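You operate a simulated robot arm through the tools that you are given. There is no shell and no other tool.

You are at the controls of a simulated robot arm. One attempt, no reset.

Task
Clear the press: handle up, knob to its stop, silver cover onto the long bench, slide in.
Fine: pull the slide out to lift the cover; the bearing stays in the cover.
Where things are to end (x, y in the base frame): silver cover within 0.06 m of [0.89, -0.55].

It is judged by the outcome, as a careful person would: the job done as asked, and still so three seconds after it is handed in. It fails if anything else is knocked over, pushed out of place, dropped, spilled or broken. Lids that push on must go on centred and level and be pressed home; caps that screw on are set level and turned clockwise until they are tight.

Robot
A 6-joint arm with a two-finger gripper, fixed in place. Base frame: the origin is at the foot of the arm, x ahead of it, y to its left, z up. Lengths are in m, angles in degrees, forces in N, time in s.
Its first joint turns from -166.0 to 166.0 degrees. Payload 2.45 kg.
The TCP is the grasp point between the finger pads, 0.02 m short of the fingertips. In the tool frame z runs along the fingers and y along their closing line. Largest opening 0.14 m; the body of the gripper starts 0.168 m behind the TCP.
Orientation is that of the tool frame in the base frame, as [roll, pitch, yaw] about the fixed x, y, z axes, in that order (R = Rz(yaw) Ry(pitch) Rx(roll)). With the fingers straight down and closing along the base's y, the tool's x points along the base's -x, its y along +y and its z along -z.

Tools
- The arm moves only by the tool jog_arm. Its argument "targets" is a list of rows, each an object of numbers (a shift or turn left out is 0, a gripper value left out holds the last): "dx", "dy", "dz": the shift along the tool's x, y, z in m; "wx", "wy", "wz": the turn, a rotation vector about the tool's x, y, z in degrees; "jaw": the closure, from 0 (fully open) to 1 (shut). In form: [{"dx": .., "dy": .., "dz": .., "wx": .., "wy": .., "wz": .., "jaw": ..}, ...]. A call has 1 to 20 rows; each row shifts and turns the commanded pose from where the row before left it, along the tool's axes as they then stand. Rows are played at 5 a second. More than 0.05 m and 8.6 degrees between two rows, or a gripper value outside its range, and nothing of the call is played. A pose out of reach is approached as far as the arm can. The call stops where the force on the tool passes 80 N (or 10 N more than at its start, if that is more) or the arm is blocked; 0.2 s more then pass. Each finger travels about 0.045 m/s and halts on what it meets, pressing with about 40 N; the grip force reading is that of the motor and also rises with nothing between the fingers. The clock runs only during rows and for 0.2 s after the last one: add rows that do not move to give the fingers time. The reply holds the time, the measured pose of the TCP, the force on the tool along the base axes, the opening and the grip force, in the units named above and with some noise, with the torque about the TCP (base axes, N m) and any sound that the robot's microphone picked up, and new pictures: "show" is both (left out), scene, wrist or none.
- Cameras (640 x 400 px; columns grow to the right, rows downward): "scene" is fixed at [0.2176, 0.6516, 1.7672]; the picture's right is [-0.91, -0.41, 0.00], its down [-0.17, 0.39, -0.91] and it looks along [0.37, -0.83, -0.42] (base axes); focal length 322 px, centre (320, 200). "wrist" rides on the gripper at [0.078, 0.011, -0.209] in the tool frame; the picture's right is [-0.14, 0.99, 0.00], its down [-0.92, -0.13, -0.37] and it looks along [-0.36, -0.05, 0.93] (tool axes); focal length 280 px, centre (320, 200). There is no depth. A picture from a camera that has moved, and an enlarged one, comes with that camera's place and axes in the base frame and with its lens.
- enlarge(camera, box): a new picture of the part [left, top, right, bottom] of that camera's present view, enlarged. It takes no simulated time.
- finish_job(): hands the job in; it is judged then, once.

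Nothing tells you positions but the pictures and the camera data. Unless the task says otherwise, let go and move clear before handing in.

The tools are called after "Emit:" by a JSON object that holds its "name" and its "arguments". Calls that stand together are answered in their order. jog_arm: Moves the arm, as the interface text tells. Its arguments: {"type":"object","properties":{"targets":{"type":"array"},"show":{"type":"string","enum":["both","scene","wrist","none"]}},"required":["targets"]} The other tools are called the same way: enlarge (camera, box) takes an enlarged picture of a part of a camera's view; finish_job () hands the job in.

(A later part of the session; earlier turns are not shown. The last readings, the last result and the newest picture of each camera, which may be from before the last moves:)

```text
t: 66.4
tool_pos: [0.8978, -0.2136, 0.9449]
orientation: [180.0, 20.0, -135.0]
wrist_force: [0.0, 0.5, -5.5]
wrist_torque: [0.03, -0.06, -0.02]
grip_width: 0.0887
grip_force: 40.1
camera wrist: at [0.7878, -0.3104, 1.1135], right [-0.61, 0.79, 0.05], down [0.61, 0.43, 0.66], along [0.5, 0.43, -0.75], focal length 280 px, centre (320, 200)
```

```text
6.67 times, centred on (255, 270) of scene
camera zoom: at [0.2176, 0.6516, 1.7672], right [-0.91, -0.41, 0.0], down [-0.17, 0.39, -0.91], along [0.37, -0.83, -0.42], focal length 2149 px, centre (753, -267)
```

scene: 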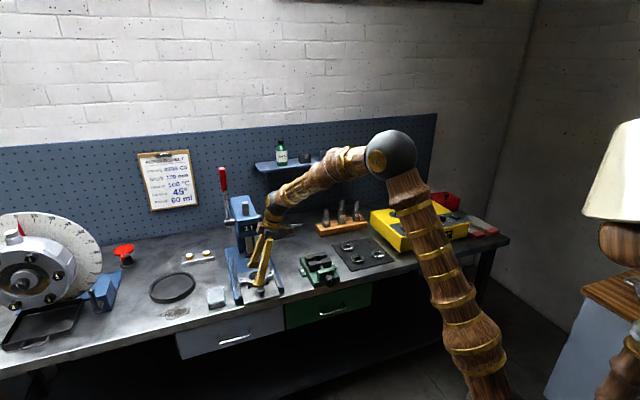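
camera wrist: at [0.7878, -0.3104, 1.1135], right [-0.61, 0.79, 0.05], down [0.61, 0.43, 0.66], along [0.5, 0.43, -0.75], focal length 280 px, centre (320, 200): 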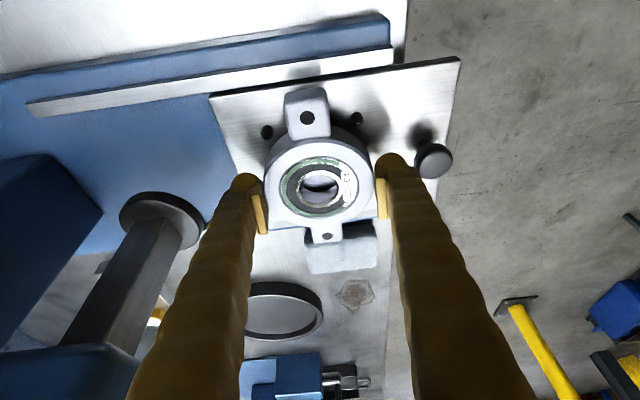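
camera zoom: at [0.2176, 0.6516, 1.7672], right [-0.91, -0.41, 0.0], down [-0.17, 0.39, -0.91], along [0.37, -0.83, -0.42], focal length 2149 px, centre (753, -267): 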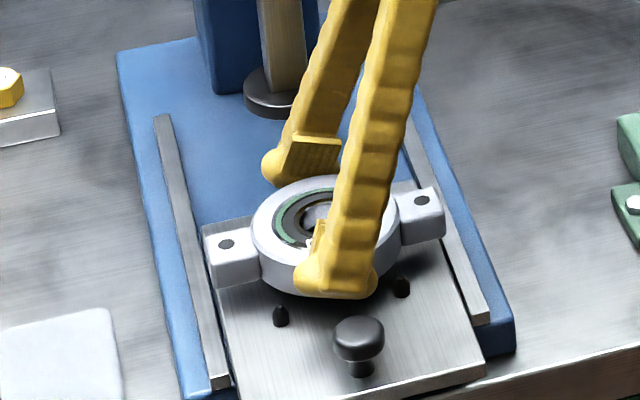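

The cover and bearing lift together, about 5.5 N, and level. I'll raise further, ease forward away from the press head, and continue up.

Emit:
{"name": "jog_arm", "arguments": {"targets": [{"dx": -0.0068, "dz": -0.0188}, {"dx": -0.0068, "dz": -0.0188}, {"dx": -0.0068, "dy": 0.02, "dz": -0.0188}, {"dx": -0.0068, "dy": 0.02, "dz": -0.0188}, {"dx": -0.0068, "dy": 0.01, "dz": -0.0188}, {"dx": -0.0068, "dz": -0.0188}, {"dx": -0.0068, "dz": -0.0188}, {}], "show": "both"}}

Emit:
{"name": "enlarge", "arguments": {"camera": "scene", "box": [220, 180, 310, 300]}}

```text
t: 68.2
tool_pos: [0.8604, -0.1822, 1.086]
orientation: [180.0, 20.1, -135.0]
wrist_force: [-0.1, 0.6, -5.7]
wrist_torque: [0.01, -0.03, -0.02]
grip_width: 0.0889
grip_force: 40.5
camera wrist: at [0.75, -0.2772, 1.2538], right [-0.61, 0.79, 0.05], down [0.61, 0.43, 0.66], along [0.5, 0.43, -0.75], focal length 280 px, centre (320, 200)
```

scene: 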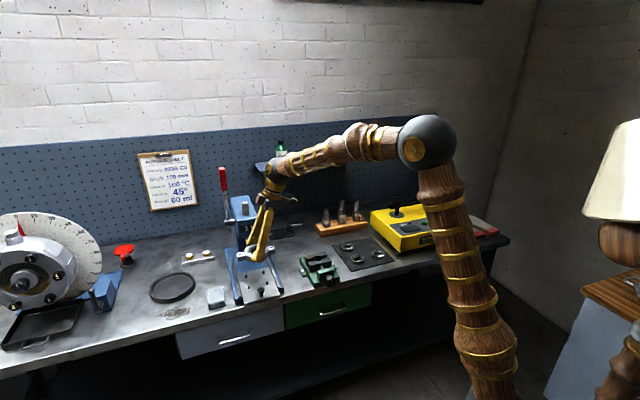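
wrist: 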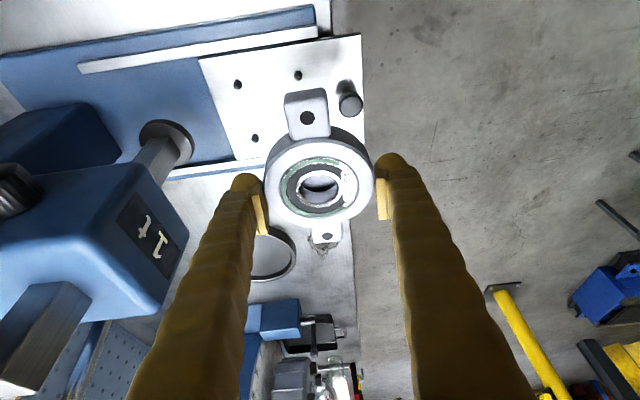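

```text
3.33 times, centred on (265, 240) of scene
camera zoom: at [0.2176, 0.6516, 1.7672], right [-0.91, -0.41, 0.0], down [-0.17, 0.39, -0.91], along [0.37, -0.83, -0.42], focal length 1075 px, centre (503, 67)
```

zoom: 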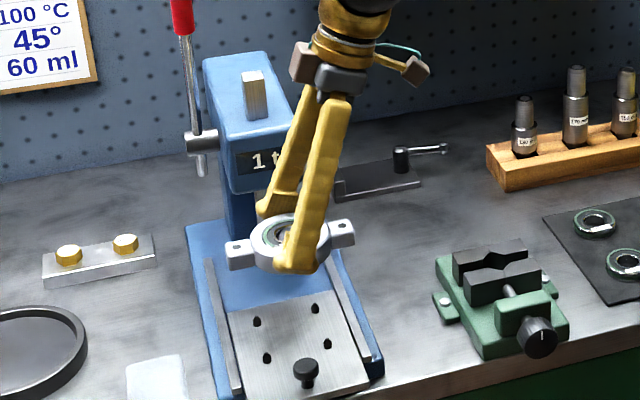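

Secure and level. I'll carry it along in front of the press, over the vise with plenty of height, then turn it 45°.

Emit:
{"name": "jog_arm", "arguments": {"targets": [{"dx": 0.0244, "dz": -0.0089}, {"dx": 0.0244, "dz": -0.0089}, {"dx": 0.0244, "dz": -0.0089}, {"dx": 0.0244, "dz": -0.0089}, {"dx": 0.0244, "dz": -0.0089}, {"dx": 0.0244, "dz": -0.0089}, {"dx": 0.0244, "dz": -0.0089}, {"dx": 0.0244, "dz": -0.0089}, {"dx": 0.0244, "dz": -0.0089}, {"dx": 0.0244, "dz": -0.0089}, {"wx": 2.565, "wz": 7.05}, {"wx": 2.565, "wz": 7.05}, {"wx": 2.565, "wz": 7.05}, {"wx": 2.565, "wz": 7.05}, {"wx": 2.565, "wz": 7.05}, {"wx": 2.565, "wz": 7.05}, {}], "show": "both"}}

```text
t: 71.8
tool_pos: [0.6769, -0.364, 1.0849]
orientation: [179.9, 19.9, 179.8]
wrist_force: [0.5, 0.7, -6.1]
wrist_torque: [-0.03, -0.01, -0.01]
grip_width: 0.089
grip_force: 39.5
camera wrist: at [0.5331, -0.3536, 1.2533], right [0.13, 0.99, 0.05], down [0.74, -0.13, 0.66], along [0.66, -0.05, -0.75], focal length 280 px, centre (320, 200)
```

scene: 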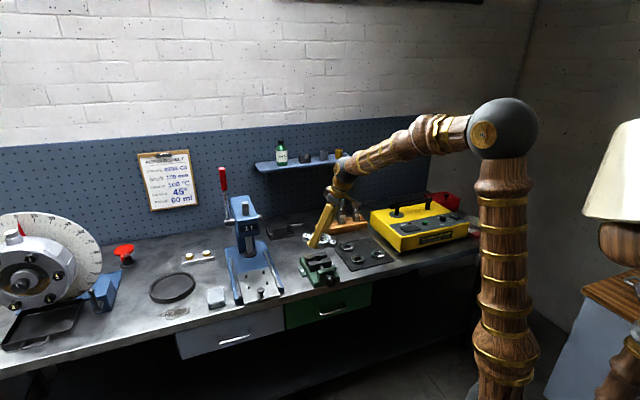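
wrist: 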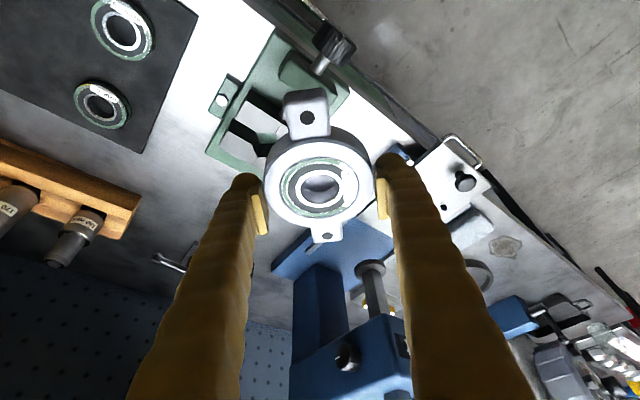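

Now I'll move out over the target area, still at height, and check the spacing to the vise and the dark fixture.

Emit:
{"name": "jog_arm", "arguments": {"targets": [{"dx": -0.0242, "dy": -0.0224, "dz": 0.0088}, {"dx": -0.0242, "dy": -0.0224, "dz": 0.0088}, {"dx": -0.0242, "dy": -0.0224, "dz": 0.0088}, {"dx": -0.0242, "dy": -0.0224, "dz": 0.0088}, {"dx": -0.0242, "dy": -0.0224, "dz": 0.0088}, {"dx": -0.0242, "dy": -0.0224, "dz": 0.0088}, {"dx": -0.0242, "dy": -0.0224, "dz": 0.0088}, {"dx": -0.0242, "dy": -0.0224, "dz": 0.0088}, {}], "show": "both"}}

Emit:
{"name": "enlarge", "arguments": {"camera": "scene", "box": [240, 180, 370, 300]}}

Emit:
{"name": "enlarge", "arguments": {"camera": "wrist", "box": [180, 40, 460, 300]}}

```text
t: 73.8
tool_pos: [0.8825, -0.5423, 1.0858]
orientation: [179.9, 20.0, -180.0]
wrist_force: [-0.1, -1.1, -5.9]
wrist_torque: [0.0, -0.02, 0.03]
grip_width: 0.089
grip_force: 40.5
camera wrist: at [0.7382, -0.5331, 1.2535], right [0.13, 0.99, 0.05], down [0.74, -0.13, 0.66], along [0.66, -0.05, -0.75], focal length 280 px, centre (320, 200)
```

scene: 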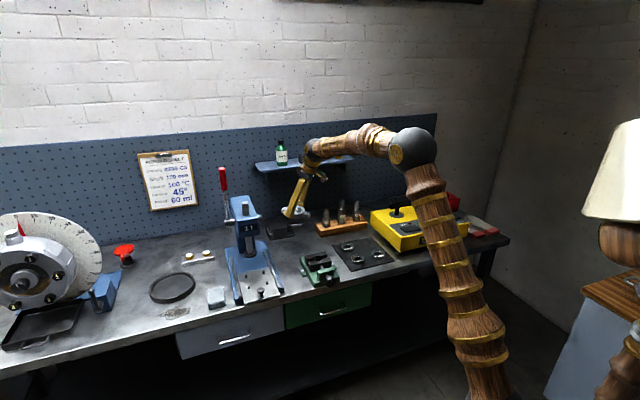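
wrist: 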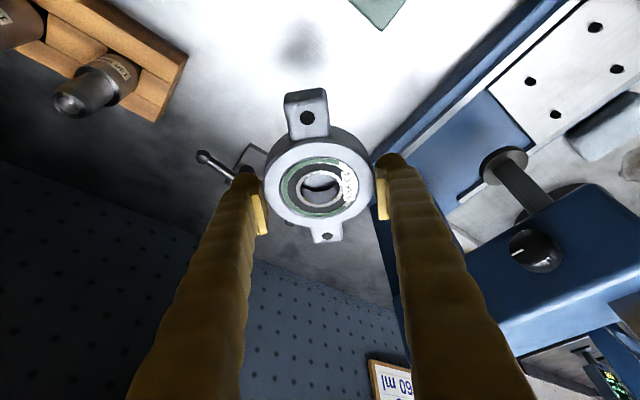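

```text
3.33 times, centred on (305, 240) of scene
camera zoom: at [0.2176, 0.6516, 1.7672], right [-0.91, -0.41, 0.0], down [-0.17, 0.39, -0.91], along [0.37, -0.83, -0.42], focal length 1075 px, centre (370, 67)
```

zoom: 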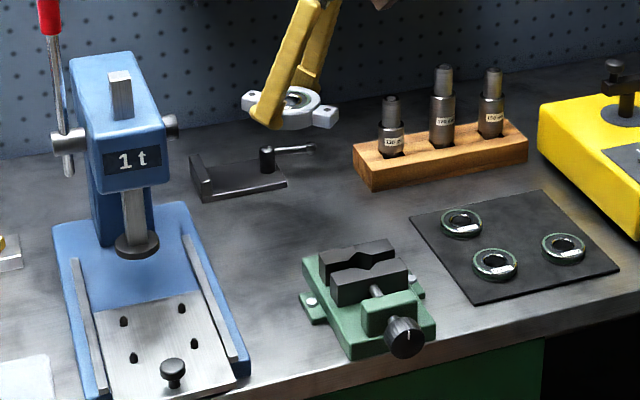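

```text
1.54 times, centred on (320, 170) of wrist
camera zoom: at [0.7382, -0.5331, 1.2535], right [0.13, 0.99, 0.05], down [0.74, -0.13, 0.66], along [0.66, -0.05, -0.75], focal length 431 px, centre (320, 246)
```

zoom: 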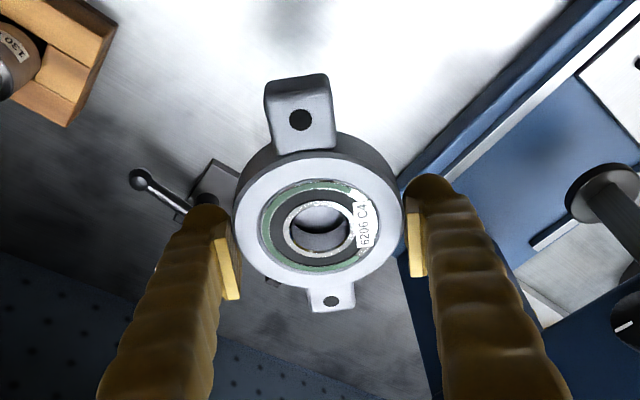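

The spot is clear: the vise's rear edge and the fixture's front edge are each about 4 cm from where the cover's ears will end up. I'll lower most of the way.

Emit:
{"name": "jog_arm", "arguments": {"targets": [{"dx": 0.0098, "dy": -0.0009, "dz": 0.0326}, {"dx": 0.0098, "dy": -0.0009, "dz": 0.0326}, {"dx": 0.0098, "dy": -0.0009, "dz": 0.0326}, {"dx": 0.0098, "dy": -0.0009, "dz": 0.0326}, {"dx": 0.0098, "dy": -0.0009, "dz": 0.0326}, {}], "show": "both"}}

Emit:
{"name": "enlarge", "arguments": {"camera": "scene", "box": [250, 200, 350, 290]}}

Emit:
{"name": "enlarge", "arguments": {"camera": "wrist", "box": [180, 40, 460, 300]}}

```text
t: 75.2
tool_pos: [0.8947, -0.5463, 0.9143]
orientation: [179.9, 20.1, 180.0]
wrist_force: [-0.1, -0.1, -6.0]
wrist_torque: [0.02, -0.04, 0.0]
grip_width: 0.089
grip_force: 39.5
camera wrist: at [0.7491, -0.5363, 1.0835], right [0.13, 0.99, 0.05], down [0.74, -0.13, 0.66], along [0.66, -0.05, -0.75], focal length 280 px, centre (320, 200)
```

scene: 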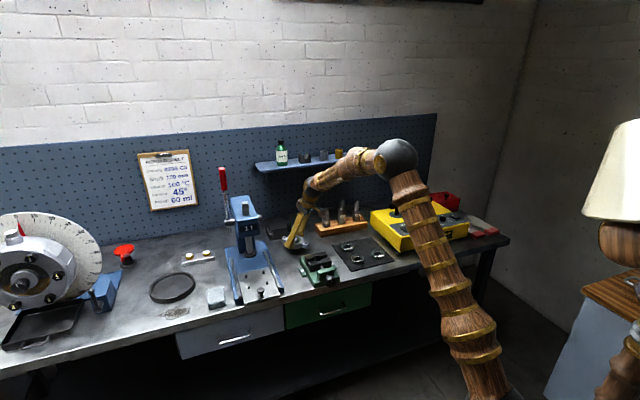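
wrist: 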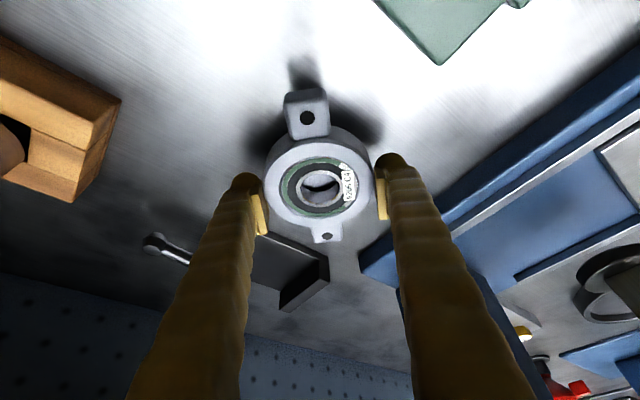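

```text
4.44 times, centred on (300, 245) of scene
camera zoom: at [0.2176, 0.6516, 1.7672], right [-0.91, -0.41, 0.0], down [-0.17, 0.39, -0.91], along [0.37, -0.83, -0.42], focal length 1433 px, centre (409, 0)
```

zoom: 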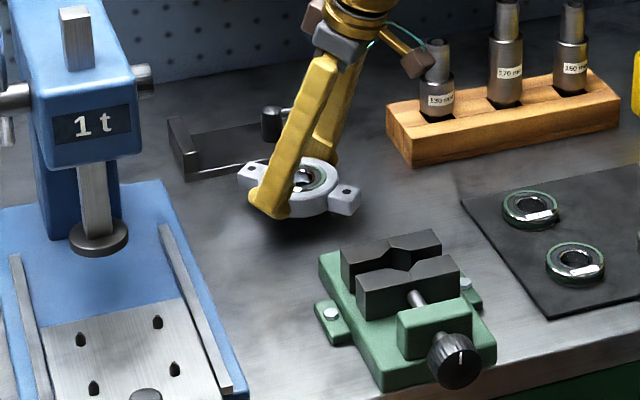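

```text
1.54 times, centred on (320, 170) of wrist
camera zoom: at [0.7491, -0.5363, 1.0835], right [0.13, 0.99, 0.05], down [0.74, -0.13, 0.66], along [0.66, -0.05, -0.75], focal length 431 px, centre (320, 246)
```

zoom: 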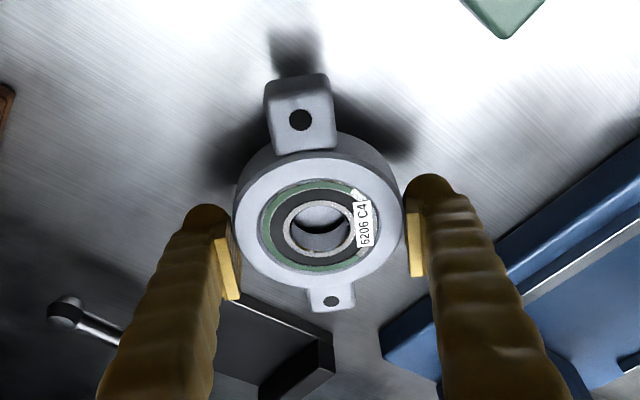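

About 15 mm above the bench and clear all round. I'll lower slowly and watch for contact.

Emit:
{"name": "jog_arm", "arguments": {"targets": [{"dx": 0.00137, "dz": 0.00376}, {"dx": 0.00137, "dz": 0.00376}, {"dx": 0.00137, "dz": 0.00376}, {}], "show": "none"}}

```text
t: 76.2
tool_pos: [0.8937, -0.5472, 0.9032]
orientation: [179.9, 20.0, -180.0]
wrist_force: [0.3, -0.4, -6.0]
wrist_torque: [0.02, -0.02, -0.01]
grip_width: 0.0891
grip_force: 39.8
```

Emit:
{"name": "jog_arm", "arguments": {"targets": [{"dx": 0.00068, "dz": 0.00188}, {"dx": 0.00068, "dz": 0.00188}, {}], "show": "none"}}

Emit:
{"name": "enlarge", "arguments": {"camera": "scene", "box": [270, 215, 330, 265]}}

```text
t: 77.0
tool_pos: [0.8938, -0.5459, 0.8994]
orientation: [179.9, 19.9, 179.9]
wrist_force: [-0.5, -0.5, -6.3]
wrist_torque: [0.0, -0.03, 0.0]
grip_width: 0.0892
grip_force: 39.7
```

```text
8.00 times, centred on (300, 240) of scene
camera zoom: at [0.2176, 0.6516, 1.7672], right [-0.91, -0.41, 0.0], down [-0.17, 0.39, -0.91], along [0.37, -0.83, -0.42], focal length 2579 px, centre (480, -120)
```

zoom: 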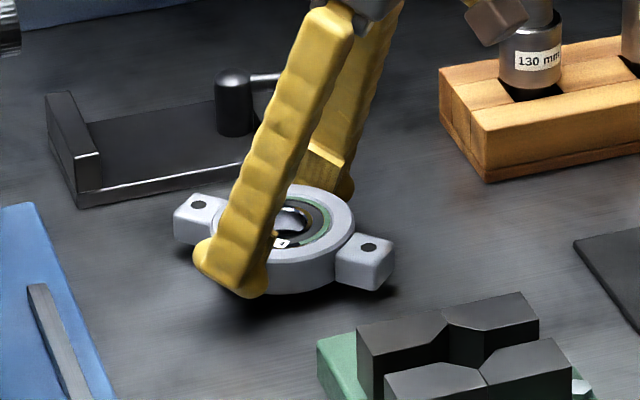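

Still a few millimetres off the bench. I'll continue 1 mm at a time.

Emit:
{"name": "jog_arm", "arguments": {"targets": [{"dx": 0.00034, "dz": 0.00094}, {"dx": 0.00034, "dz": 0.00094}, {"dx": 0.00034, "dz": 0.00094}, {}], "show": "none"}}

Emit:
{"name": "jog_arm", "arguments": {"targets": [{"dx": 0.00034, "dz": 0.00094}, {"dx": 0.00034, "dz": 0.00094}, {}], "show": "none"}}

```text
t: 78.0
tool_pos: [0.8942, -0.5474, 0.8954]
orientation: [179.9, 20.0, 179.9]
wrist_force: [0.2, -0.3, -7.2]
wrist_torque: [0.0, -0.05, 0.0]
grip_width: 0.0893
grip_force: 40.4
```

```text
t: 78.8
tool_pos: [0.8939, -0.5473, 0.8937]
orientation: [179.9, 19.9, -180.0]
wrist_force: [0.2, -0.9, -7.3]
wrist_torque: [-0.03, 0.0, 0.04]
grip_width: 0.0887
grip_force: 39.9
```

Emit:
{"name": "jog_arm", "arguments": {"targets": [{"dx": 0.00034, "dz": 0.00094}, {"dx": 0.00034, "dz": 0.00094}, {}], "show": "wrist"}}

Emit:
{"name": "enlarge", "arguments": {"camera": "scene", "box": [275, 220, 325, 260]}}

```text
t: 79.6
tool_pos: [0.8925, -0.548, 0.8918]
orientation: [180.0, 20.0, 179.9]
wrist_force: [-0.2, 0.3, -5.1]
wrist_torque: [0.01, -0.04, -0.02]
grip_width: 0.089
grip_force: 39.5
camera wrist: at [0.7483, -0.5372, 1.0605], right [0.13, 0.99, 0.05], down [0.74, -0.13, 0.66], along [0.66, -0.05, -0.75], focal length 280 px, centre (320, 200)
```

wrist: 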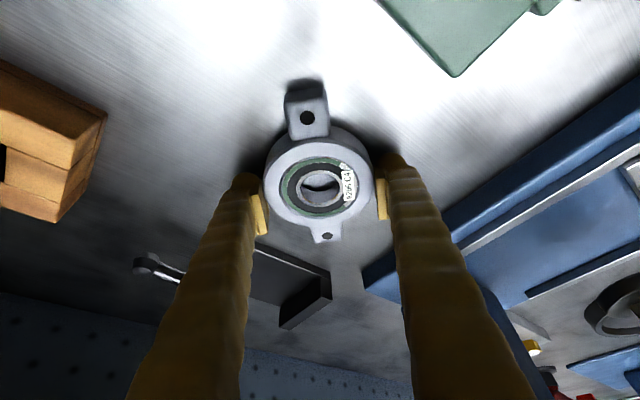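

```text
10.00 times, centred on (300, 240) of scene
camera zoom: at [0.2176, 0.6516, 1.7672], right [-0.91, -0.41, 0.0], down [-0.17, 0.39, -0.91], along [0.37, -0.83, -0.42], focal length 3224 px, centre (520, -200)
```

zoom: 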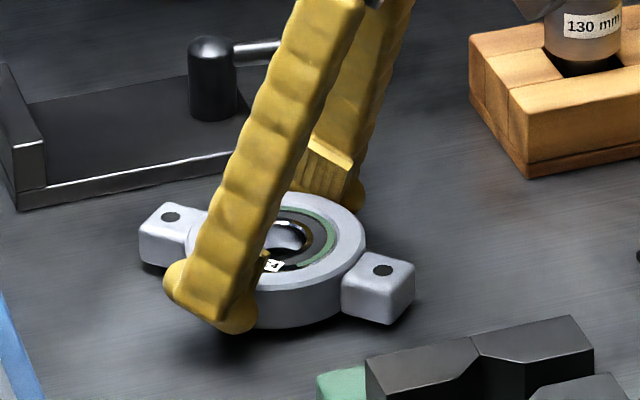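

Emit:
{"name": "jog_arm", "arguments": {"targets": [{"dx": 0.00051, "dz": 0.00141}, {"dx": 0.00051, "dz": 0.00141}, {}], "show": "none"}}

Emit:
{"name": "jog_arm", "arguments": {"targets": [{"dx": 0.00034, "dz": 0.00094}, {"dx": 0.00034, "dz": 0.00094}, {}], "show": "none"}}

Emit:
{"name": "enlarge", "arguments": {"camera": "scene", "box": [275, 220, 325, 260]}}

```text
t: 80.4
tool_pos: [0.8951, -0.5459, 0.8886]
orientation: [179.8, 20.0, 179.9]
wrist_force: [-0.4, 0.2, -6.6]
wrist_torque: [0.02, -0.01, -0.01]
grip_width: 0.089
grip_force: 39.3
```

```text
t: 81.2
tool_pos: [0.8948, -0.5471, 0.8879]
orientation: [180.0, 20.0, -179.8]
wrist_force: [-1.9, 0.6, 13.1]
wrist_torque: [0.06, 0.16, 0.09]
grip_width: 0.0894
grip_force: 39.5
```

```text
10.00 times, centred on (300, 240) of scene
camera zoom: at [0.2176, 0.6516, 1.7672], right [-0.91, -0.41, 0.0], down [-0.17, 0.39, -0.91], along [0.37, -0.83, -0.42], focal length 3224 px, centre (520, -200)
```

zoom: 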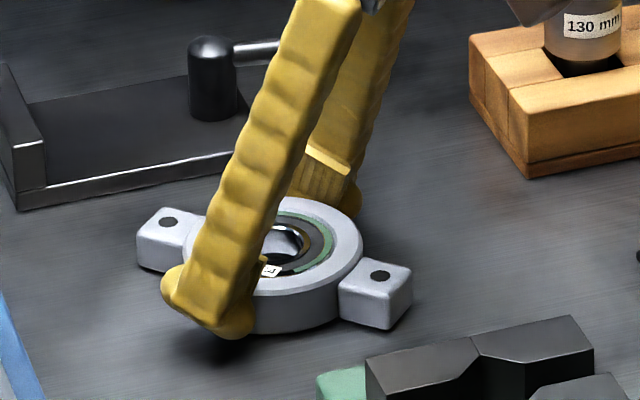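

Contact with the bench: the load reversed to +13 N. I'll open the fingers.

Emit:
{"name": "jog_arm", "arguments": {"targets": [{"jaw": 0.3}, {"jaw": 0.22}, {}, {}], "show": "wrist"}}

Emit:
{"name": "enlarge", "arguments": {"camera": "scene", "box": [275, 220, 325, 260]}}

Emit:
{"name": "enlarge", "arguments": {"camera": "wrist", "box": [180, 60, 460, 260]}}

```text
t: 82.2
tool_pos: [0.8956, -0.5466, 0.8883]
orientation: [179.9, 20.0, 180.0]
wrist_force: [0.2, -0.1, 0.5]
wrist_torque: [0.01, -0.02, -0.01]
grip_width: 0.1091
grip_force: 0.0
camera wrist: at [0.7495, -0.5367, 1.0559], right [0.13, 0.99, 0.05], down [0.74, -0.13, 0.66], along [0.66, -0.05, -0.75], focal length 280 px, centre (320, 200)
```

wrist: 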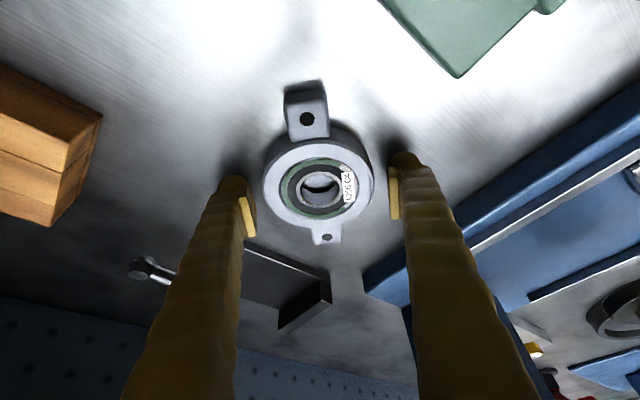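

```text
10.00 times, centred on (300, 240) of scene
camera zoom: at [0.2176, 0.6516, 1.7672], right [-0.91, -0.41, 0.0], down [-0.17, 0.39, -0.91], along [0.37, -0.83, -0.42], focal length 3224 px, centre (520, -200)
```

zoom: 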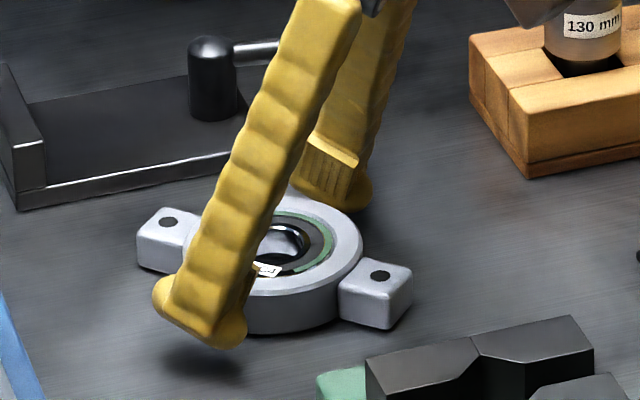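

```text
2.00 times, centred on (320, 160) of wrist
camera zoom: at [0.7495, -0.5367, 1.0559], right [0.13, 0.99, 0.05], down [0.74, -0.13, 0.66], along [0.66, -0.05, -0.75], focal length 561 px, centre (320, 280)
```

zoom: 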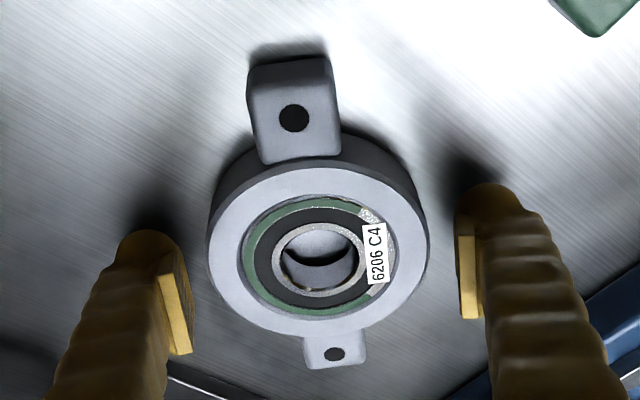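

The cover is sitting flat on the bench with the bearing in it, at about (0.889, -0.547). I'll withdraw the fingers straight back and re-orient for the slide knob.

Emit:
{"name": "jog_arm", "arguments": {"targets": [{"dz": -0.02}, {"dz": -0.03}, {"dz": -0.04}, {"dz": -0.04}, {"dz": -0.04}, {"dz": -0.04}, {"wx": 2.565, "wz": 7.05, "jaw": 0.6}, {"wx": 2.565, "wz": 7.05}, {"wx": 2.565, "wz": 7.05}, {"wx": 2.565, "wz": 7.05}, {"wx": 2.565, "wz": 7.05}, {"wx": 2.565, "wz": 7.05}, {"wy": -5}, {"wy": -5}, {}], "show": "both"}}

Emit:
{"name": "enlarge", "arguments": {"camera": "scene", "box": [240, 200, 350, 300]}}

```text
t: 85.4
tool_pos: [0.8221, -0.5475, 1.0841]
orientation: [179.9, 30.1, 135.0]
wrist_force: [0.5, -0.5, 0.4]
wrist_torque: [0.01, 0.0, 0.0]
grip_width: 0.0558
grip_force: 0.1
camera wrist: at [0.7079, -0.4189, 1.2252], right [0.78, 0.62, 0.07], down [0.34, -0.52, 0.78], along [0.52, -0.59, -0.62], focal length 280 px, centre (320, 200)
```

scene: 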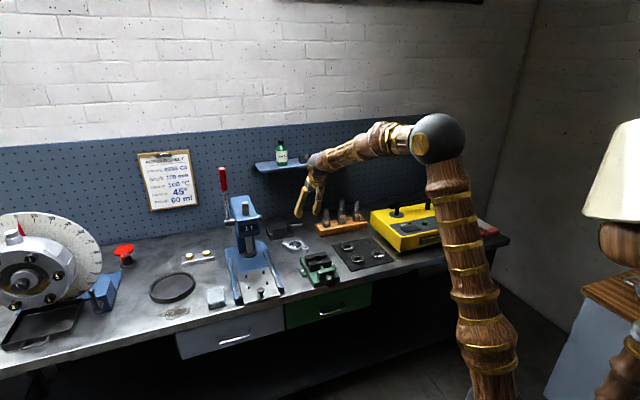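
wrist: 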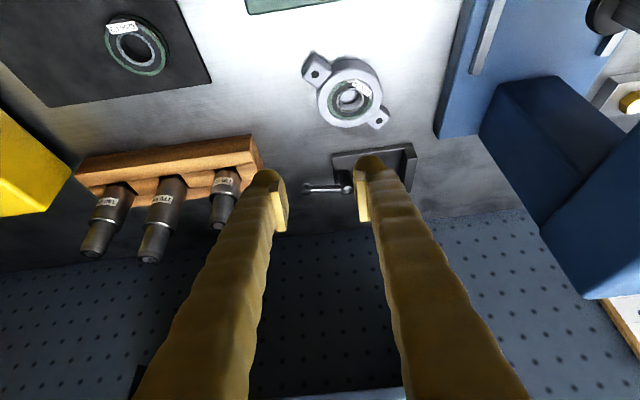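

```text
4.00 times, centred on (295, 250) of scene
camera zoom: at [0.2176, 0.6516, 1.7672], right [-0.91, -0.41, 0.0], down [-0.17, 0.39, -0.91], along [0.37, -0.83, -0.42], focal length 1290 px, centre (420, 0)
```

zoom: 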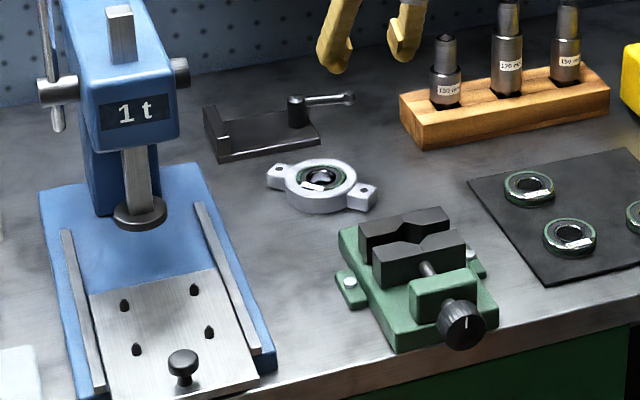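

The cover is at about (0.889, -0.546), right on the target. Now back to the slide: I'll come forward over the vise at height, then along to the slide knob.

Emit:
{"name": "jog_arm", "arguments": {"targets": [{"dx": 0.0334, "dz": -0.0193}, {"dx": 0.0334, "dz": -0.0193}, {"dx": 0.0334, "dz": -0.0193}, {"dx": 0.0334, "dz": -0.0193}, {"dx": 0.0334, "dz": -0.0193}, {"dx": 0.0334, "dz": -0.0193}, {"dx": 0.0334, "dz": -0.0193}, {"dx": 0.0277, "dz": -0.016, "dy": 0.02}, {"dx": 0.0277, "dz": -0.016, "dy": 0.02}, {"dy": 0.0405}, {"dy": 0.0405}, {"dy": 0.0405}, {"dy": 0.0405}, {"dy": 0.0405}, {"dy": 0.0405}, {}], "show": "both"}}

Emit:
{"name": "enlarge", "arguments": {"camera": "wrist", "box": [220, 60, 420, 240]}}

```text
t: 88.8
tool_pos: [0.7862, -0.1136, 1.0856]
orientation: [179.9, 29.9, 135.0]
wrist_force: [-0.1, -0.2, 1.0]
wrist_torque: [0.0, 0.01, 0.04]
grip_width: 0.0561
grip_force: 0.1
camera wrist: at [0.6719, 0.0159, 1.2266], right [0.78, 0.62, 0.07], down [0.34, -0.53, 0.78], along [0.52, -0.59, -0.62], focal length 280 px, centre (320, 200)
```

scene: 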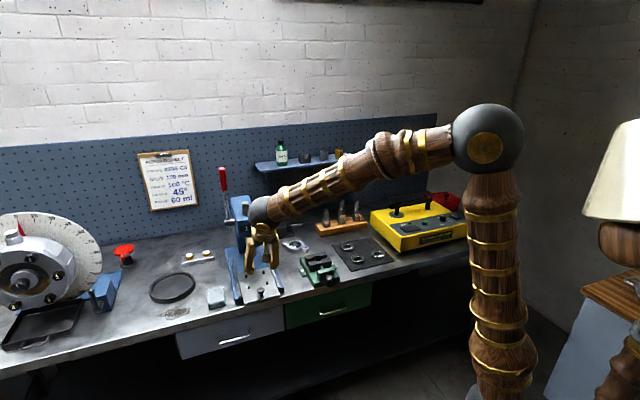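
wrist: 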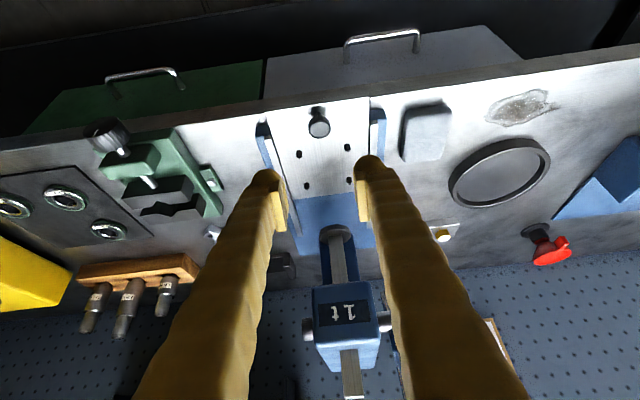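

```text
2.22 times, centred on (320, 150) of wrist
camera zoom: at [0.6719, 0.0159, 1.2266], right [0.78, 0.62, 0.07], down [0.34, -0.53, 0.78], along [0.52, -0.59, -0.62], focal length 623 px, centre (320, 311)
```

zoom: 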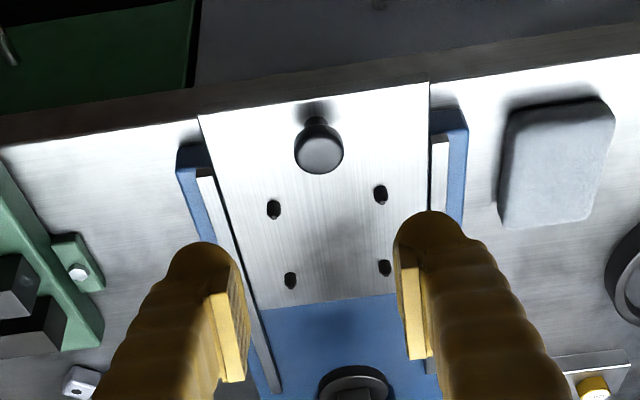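

The knob is where I left it. I'll return to the same grip pose and close on it.

Emit:
{"name": "jog_arm", "arguments": {"targets": [{"dx": 0.0273, "dy": 0.0043}, {"dz": 0.04}, {"dz": 0.04}, {"dz": 0.035}, {"dz": 0.02}, {"dz": 0.0194}, {}, {"jaw": 0.95}, {}, {}, {}], "show": "wrist"}}

Emit:
{"name": "enlarge", "arguments": {"camera": "wrist", "box": [220, 80, 420, 240]}}

```text
t: 91.2
tool_pos: [0.8247, -0.1468, 0.9384]
orientation: [-180.0, 29.9, 134.9]
wrist_force: [-24.0, -25.7, 2.6]
wrist_torque: [-0.5, 0.29, -0.17]
grip_width: 0.0266
grip_force: 45.0
camera wrist: at [0.7111, -0.0171, 1.0791], right [0.79, 0.61, 0.07], down [0.34, -0.53, 0.78], along [0.51, -0.59, -0.62], focal length 280 px, centre (320, 200)
```

wrist: 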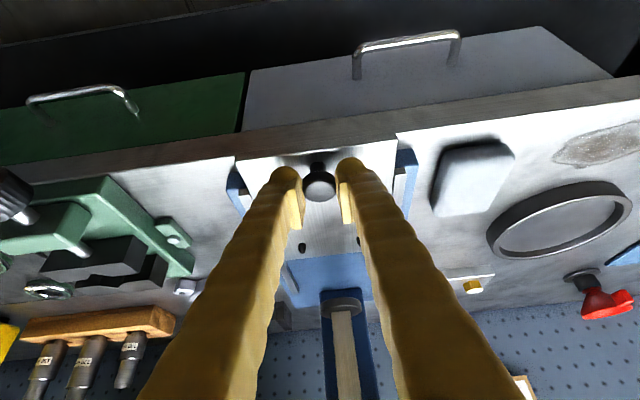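

```text
2.50 times, centred on (320, 160) of wrist
camera zoom: at [0.7111, -0.0171, 1.0791], right [0.79, 0.61, 0.07], down [0.34, -0.53, 0.78], along [0.51, -0.59, -0.62], focal length 701 px, centre (320, 300)
```

zoom: 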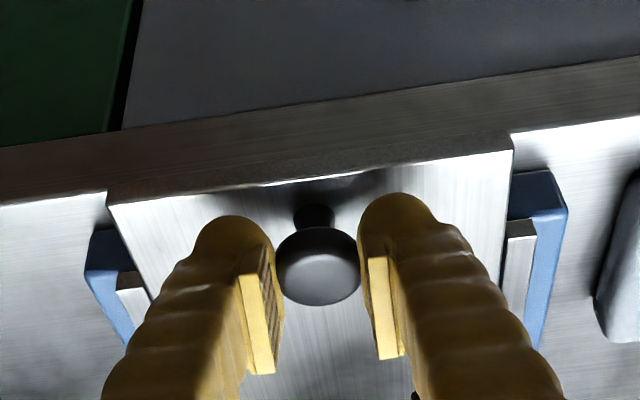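

Gripped. I'll ease the side load and push the slide back in along the rails.

Emit:
{"name": "jog_arm", "arguments": {"targets": [{"dy": -0.002}, {"dx": -0.0087, "dz": 0.005}, {"dx": -0.0104, "dz": 0.006}, {"dx": -0.0104, "dz": 0.006}, {"dx": -0.0104, "dz": 0.006}, {"dx": -0.0104, "dz": 0.006}, {}], "show": "wrist"}}

```text
t: 92.8
tool_pos: [0.8672, -0.1891, 0.9396]
orientation: [179.8, 29.9, 135.0]
wrist_force: [-2.2, -2.7, -2.7]
wrist_torque: [0.04, 0.04, -0.01]
grip_width: 0.0267
grip_force: 45.2
camera wrist: at [0.752, -0.0591, 1.0792], right [0.78, 0.62, 0.07], down [0.34, -0.53, 0.78], along [0.52, -0.59, -0.62], focal length 280 px, centre (320, 200)
```

wrist: 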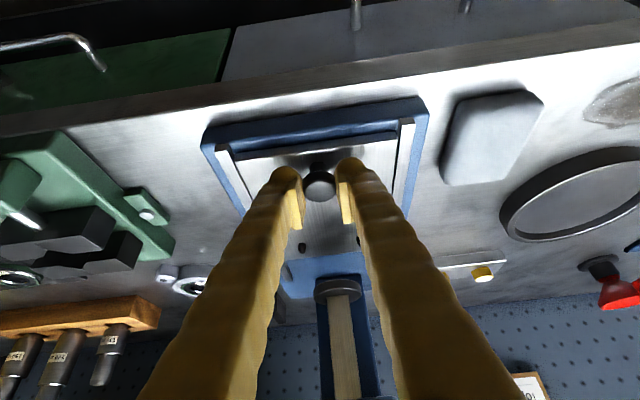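

Emit:
{"name": "jog_arm", "arguments": {"targets": [{"dx": -0.0104, "dz": 0.006}, {"dx": -0.0104, "dz": 0.006}, {"dx": -0.0104, "dz": 0.006}, {"dx": -0.0104, "dz": 0.006}, {"dx": -0.0069, "dz": 0.004}, {}], "show": "wrist"}}

```text
t: 94.2
tool_pos: [0.9064, -0.2281, 0.9386]
orientation: [179.9, 30.0, 135.0]
wrist_force: [11.6, 9.5, 14.5]
wrist_torque: [0.1, -0.11, 0.03]
grip_width: 0.0261
grip_force: 45.0
camera wrist: at [0.792, -0.0995, 1.079], right [0.78, 0.62, 0.07], down [0.34, -0.52, 0.78], along [0.52, -0.59, -0.62], focal length 280 px, centre (320, 200)
```

wrist: 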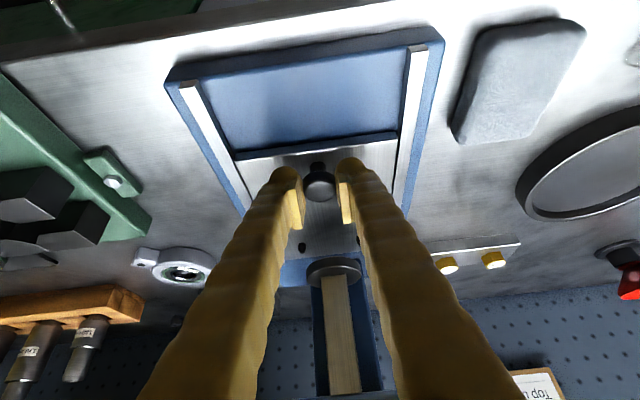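

Nearly home. I'll push the last bit gently to feel the stop.

Emit:
{"name": "jog_arm", "arguments": {"targets": [{"dx": -0.0043, "dz": 0.0025}, {"dx": -0.0043, "dz": 0.0025}, {}], "show": "none"}}

Emit:
{"name": "jog_arm", "arguments": {"targets": [{"dx": -0.0035, "dz": 0.002}, {}], "show": "wrist"}}

```text
t: 95.0
tool_pos: [0.9111, -0.2339, 0.9386]
orientation: [179.9, 29.9, 135.0]
wrist_force: [-17.9, 51.3, 29.5]
wrist_torque: [0.68, 0.22, 0.24]
grip_width: 0.0265
grip_force: 44.8
```

```text
t: 95.6
tool_pos: [0.9145, -0.237, 0.9384]
orientation: [-179.9, 30.0, 135.0]
wrist_force: [-19.0, 58.9, 14.6]
wrist_torque: [0.94, 0.23, 0.23]
grip_width: 0.0276
grip_force: 45.2
camera wrist: at [0.8014, -0.1086, 1.0784], right [0.78, 0.62, 0.07], down [0.34, -0.52, 0.78], along [0.52, -0.59, -0.62], focal length 280 px, centre (320, 200)
```

wrist: 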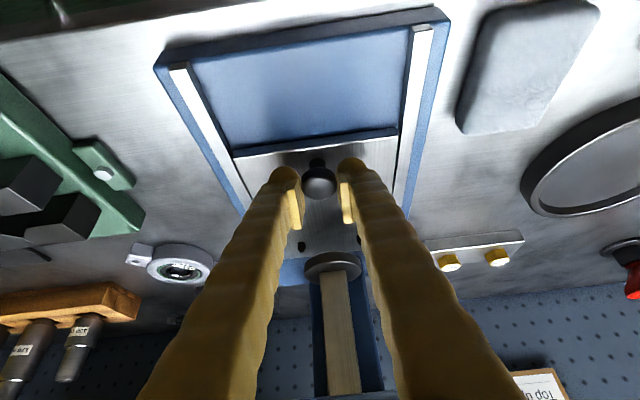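

The slide is home: a firm 50 N stop at its original position. I'll relax, release the knob and back away.

Emit:
{"name": "jog_arm", "arguments": {"targets": [{"dx": 0.0026, "dz": -0.0015, "dy": 0.0015}, {"jaw": 0.6}, {}, {}, {"dz": -0.02}, {"dz": -0.04}, {"dz": -0.04}, {"dz": -0.04}, {"dz": -0.04}, {"dz": -0.04}, {}], "show": "both"}}

Emit:
{"name": "enlarge", "arguments": {"camera": "wrist", "box": [220, 60, 420, 260]}}

Emit:
{"name": "enlarge", "arguments": {"camera": "scene", "box": [200, 160, 350, 300]}}

```text
t: 98.0
tool_pos: [0.8369, -0.1581, 1.1258]
orientation: [179.9, 29.9, 135.0]
wrist_force: [0.6, -0.6, -0.2]
wrist_torque: [-0.01, 0.01, -0.04]
grip_width: 0.0562
grip_force: 0.1
camera wrist: at [0.7216, -0.0285, 1.2677], right [0.78, 0.62, 0.07], down [0.34, -0.52, 0.78], along [0.52, -0.59, -0.62], focal length 280 px, centre (320, 200)
```

scene: 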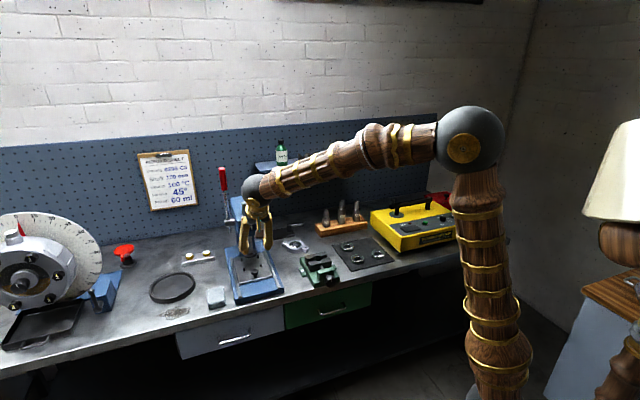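
wrist: 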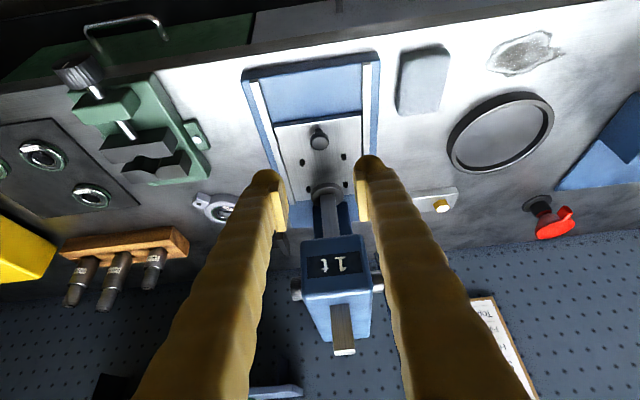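

```text
2.00 times, centred on (320, 160) of wrist
camera zoom: at [0.7216, -0.0285, 1.2677], right [0.78, 0.62, 0.07], down [0.34, -0.52, 0.78], along [0.52, -0.59, -0.62], focal length 561 px, centre (320, 280)
```

zoom: 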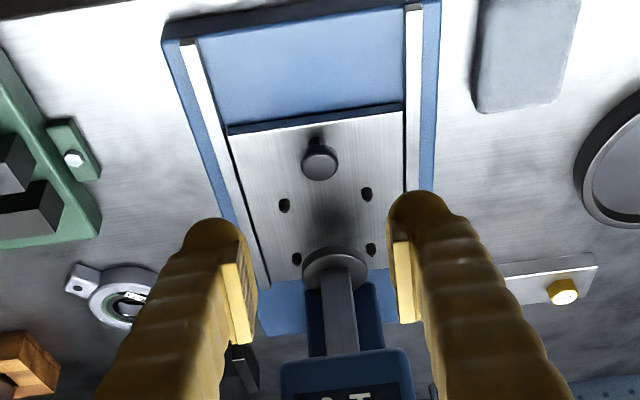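

```text
2.86 times, centred on (275, 230) of scene
camera zoom: at [0.2176, 0.6516, 1.7672], right [-0.91, -0.41, 0.0], down [-0.17, 0.39, -0.91], along [0.37, -0.83, -0.42], focal length 921 px, centre (449, 114)
```

zoom: 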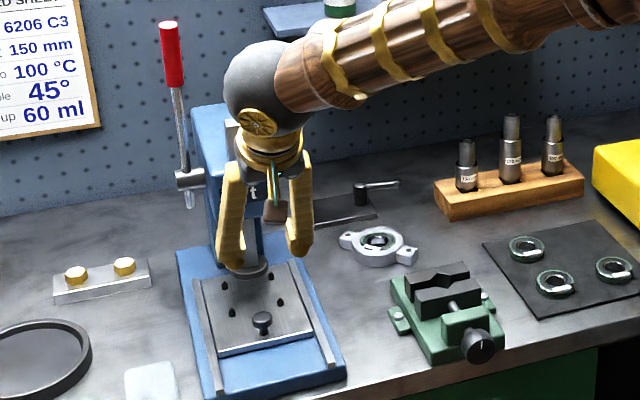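

Emit:
{"name": "enlarge", "arguments": {"camera": "scene", "box": [225, 240, 295, 310]}}

```text
5.71 times, centred on (260, 275) of scene
camera zoom: at [0.2176, 0.6516, 1.7672], right [-0.91, -0.41, 0.0], down [-0.17, 0.39, -0.91], along [0.37, -0.83, -0.42], focal length 1842 px, centre (663, -229)
```

zoom: 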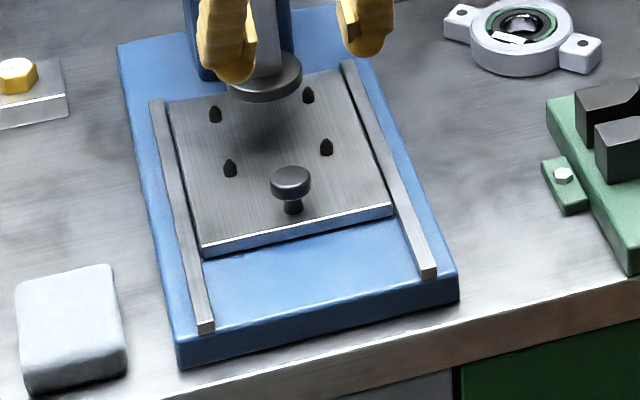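

The slide is back exactly where it started, and the cover sits by itself on the bench. As a last check I want to be sure the lever is fully at its upper stop, because I may have dragged it back a degree or two when letting go. I'll come in front of it with closed fingers for a gentle nudge.

Emit:
{"name": "jog_arm", "arguments": {"targets": [{"dx": -0.0195, "dz": -0.0338, "jaw": 1.0}, {"dx": -0.0195, "dz": -0.0338}, {"dx": -0.0195, "dz": -0.0338}, {"dx": -0.0195, "dz": -0.0338}, {"dx": -0.0195, "dz": -0.0338}, {"wy": -7}, {"wy": -7}, {"wy": -7}, {"wy": -7}, {"wy": -7}, {"dy": 0.035}, {"dy": 0.035}, {}], "show": "both"}}

Emit:
{"name": "enlarge", "arguments": {"camera": "wrist", "box": [220, 60, 420, 240]}}

```text
t: 100.8
tool_pos: [0.8846, -0.1094, 1.3247]
orientation: [179.9, 65.0, 134.9]
wrist_force: [0.3, 0.1, -0.4]
wrist_torque: [0.03, -0.01, 0.01]
grip_width: 0.0
grip_force: 29.5
camera wrist: at [0.7343, 0.0557, 1.3405], right [0.74, 0.66, 0.13], down [-0.05, -0.13, 0.99], along [0.67, -0.74, -0.06], focal length 280 px, centre (320, 200)
```

scene: 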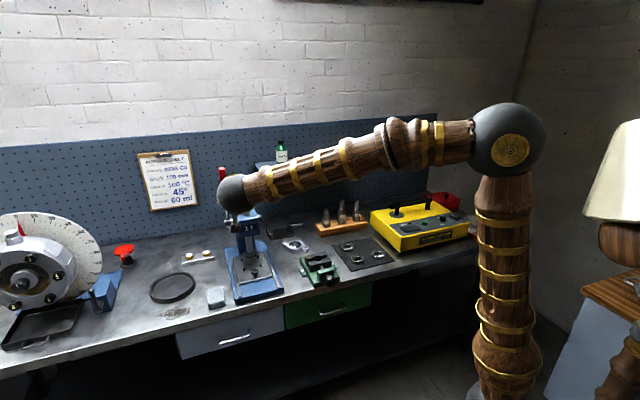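
wrist: 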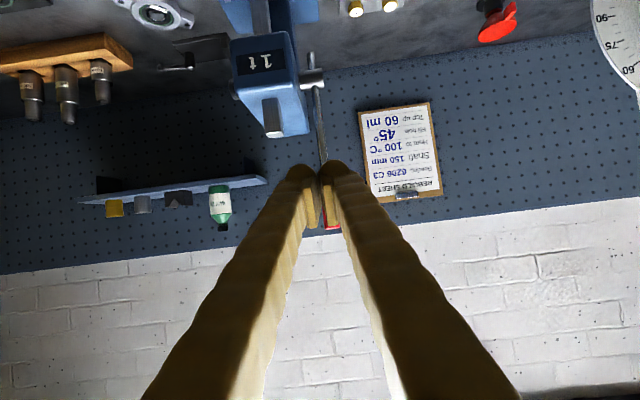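

```text
2.22 times, centred on (320, 150) of wrist
camera zoom: at [0.7343, 0.0557, 1.3405], right [0.74, 0.66, 0.13], down [-0.05, -0.13, 0.99], along [0.67, -0.74, -0.06], focal length 623 px, centre (320, 311)
```

zoom: 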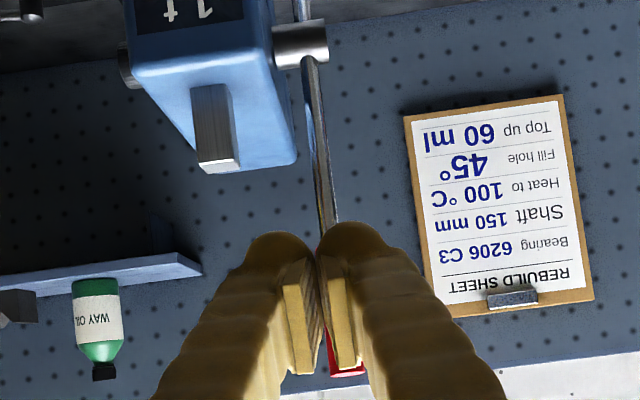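

Emit:
{"name": "jog_arm", "arguments": {"targets": [{"dx": -0.018, "dz": 0.0385, "dy": 0.003}, {"dx": -0.018, "dz": 0.0385}, {"dx": -0.018, "dz": 0.0385}, {"dx": -0.0127, "dz": 0.0272}, {}], "show": "wrist"}}

Emit:
{"name": "enlarge", "arguments": {"camera": "wrist", "box": [220, 80, 420, 280]}}

```text
t: 102.0
tool_pos: [1.0001, -0.2176, 1.3233]
orientation: [179.9, 64.9, 135.1]
wrist_force: [0.0, 0.2, -0.6]
wrist_torque: [0.01, -0.01, 0.0]
grip_width: 0.0002
grip_force: 29.4
camera wrist: at [0.8501, -0.0536, 1.3395], right [0.74, 0.66, 0.13], down [-0.05, -0.13, 0.99], along [0.67, -0.74, -0.06], focal length 280 px, centre (320, 200)
```

wrist: 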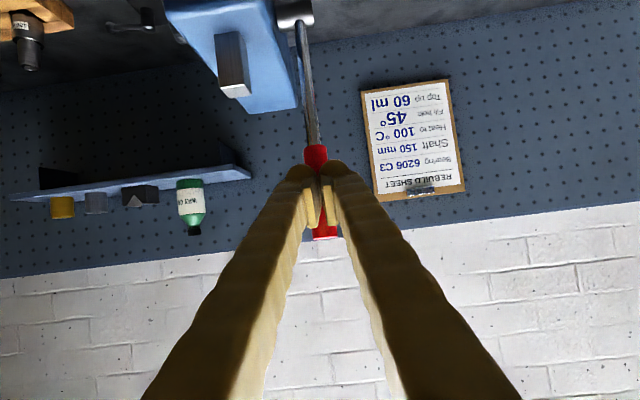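

```text
2.00 times, centred on (320, 180) of wrist
camera zoom: at [0.8501, -0.0536, 1.3395], right [0.74, 0.66, 0.13], down [-0.05, -0.13, 0.99], along [0.67, -0.74, -0.06], focal length 561 px, centre (320, 240)
```

zoom: 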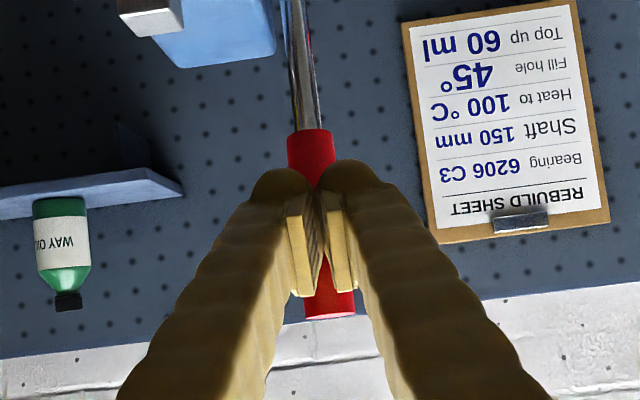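

Centred on the lever. I'll approach in small steps until I feel contact.

Emit:
{"name": "jog_arm", "arguments": {"targets": [{"dx": -0.0017, "dz": 0.0036}, {"dx": -0.0017, "dz": 0.0036}, {"dx": -0.0017, "dz": 0.0036}, {"dx": -0.0017, "dz": 0.0036}, {"dx": -0.0017, "dz": 0.0036}, {}], "show": "none"}}

Emit:
{"name": "jog_arm", "arguments": {"targets": [{"dx": -0.0008, "dz": 0.0018}, {"dx": -0.0008, "dz": 0.0018}, {}], "show": "none"}}

```text
t: 103.4
tool_pos: [1.0154, -0.2328, 1.3248]
orientation: [179.9, 64.9, 134.8]
wrist_force: [-0.6, -0.1, -1.0]
wrist_torque: [0.02, 0.02, -0.03]
grip_width: 0.0
grip_force: 30.2
```

```text
t: 104.2
tool_pos: [1.0142, -0.2344, 1.3247]
orientation: [179.8, 65.0, 135.0]
wrist_force: [-44.8, 34.9, -2.3]
wrist_torque: [-0.06, -0.39, -0.51]
grip_width: 0.0001
grip_force: 30.0
```

The lever is firm: 56 N from the front doesn't move it, so it's either locked or on its stop. I'll back off a hair and look at it closely to judge whether any upward travel remains.

Emit:
{"name": "jog_arm", "arguments": {"targets": [{"dx": 0.0004, "dz": -0.0009}, {}, {}, {}, {}], "show": "wrist"}}

Emit:
{"name": "enlarge", "arguments": {"camera": "wrist", "box": [240, 0, 400, 260]}}

Emit:
{"name": "enlarge", "arguments": {"camera": "scene", "box": [210, 160, 270, 230]}}

```text
t: 105.4
tool_pos: [1.016, -0.2345, 1.3236]
orientation: [179.9, 64.8, 134.9]
wrist_force: [-28.5, 33.5, -6.6]
wrist_torque: [-0.08, -0.09, -0.23]
grip_width: 0.0002
grip_force: 29.9
camera wrist: at [0.8659, -0.0693, 1.3406], right [0.74, 0.66, 0.13], down [-0.05, -0.13, 0.99], along [0.67, -0.74, -0.06], focal length 280 px, centre (320, 200)
```

wrist: 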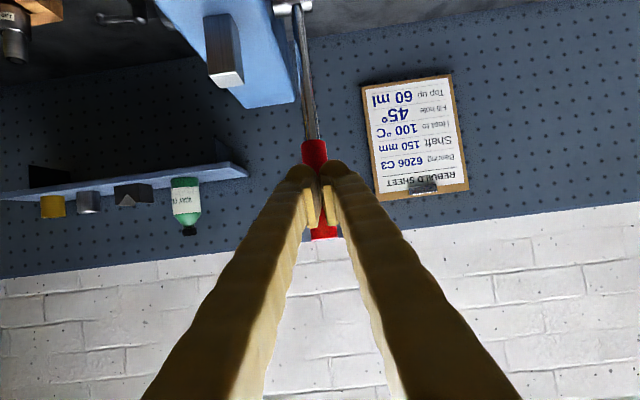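

```text
1.54 times, centred on (320, 130) of wrist
camera zoom: at [0.8659, -0.0693, 1.3406], right [0.74, 0.66, 0.13], down [-0.05, -0.13, 0.99], along [0.67, -0.74, -0.06], focal length 431 px, centre (320, 308)
```

zoom: 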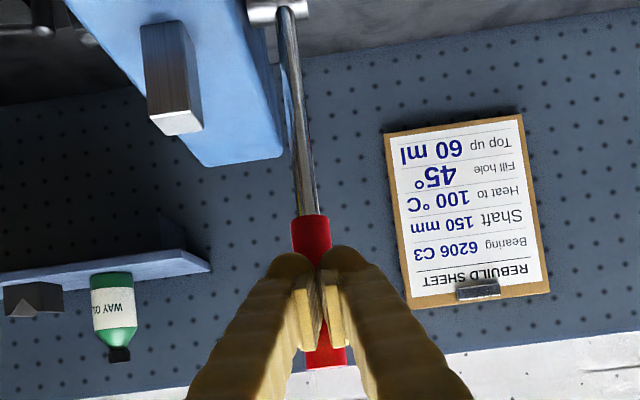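

```text
5.71 times, centred on (240, 195) of scene
camera zoom: at [0.2176, 0.6516, 1.7672], right [-0.91, -0.41, 0.0], down [-0.17, 0.39, -0.91], along [0.37, -0.83, -0.42], focal length 1842 px, centre (777, 229)
```

zoom: 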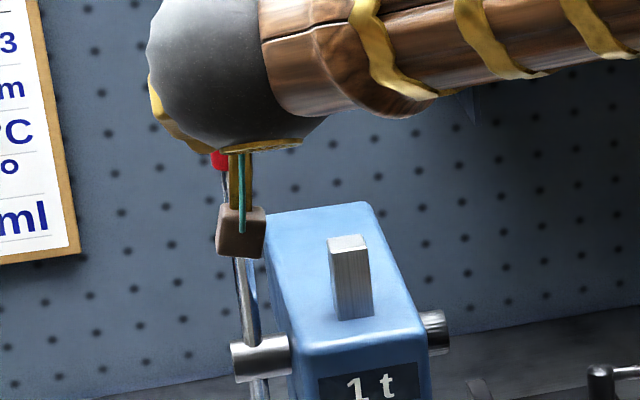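

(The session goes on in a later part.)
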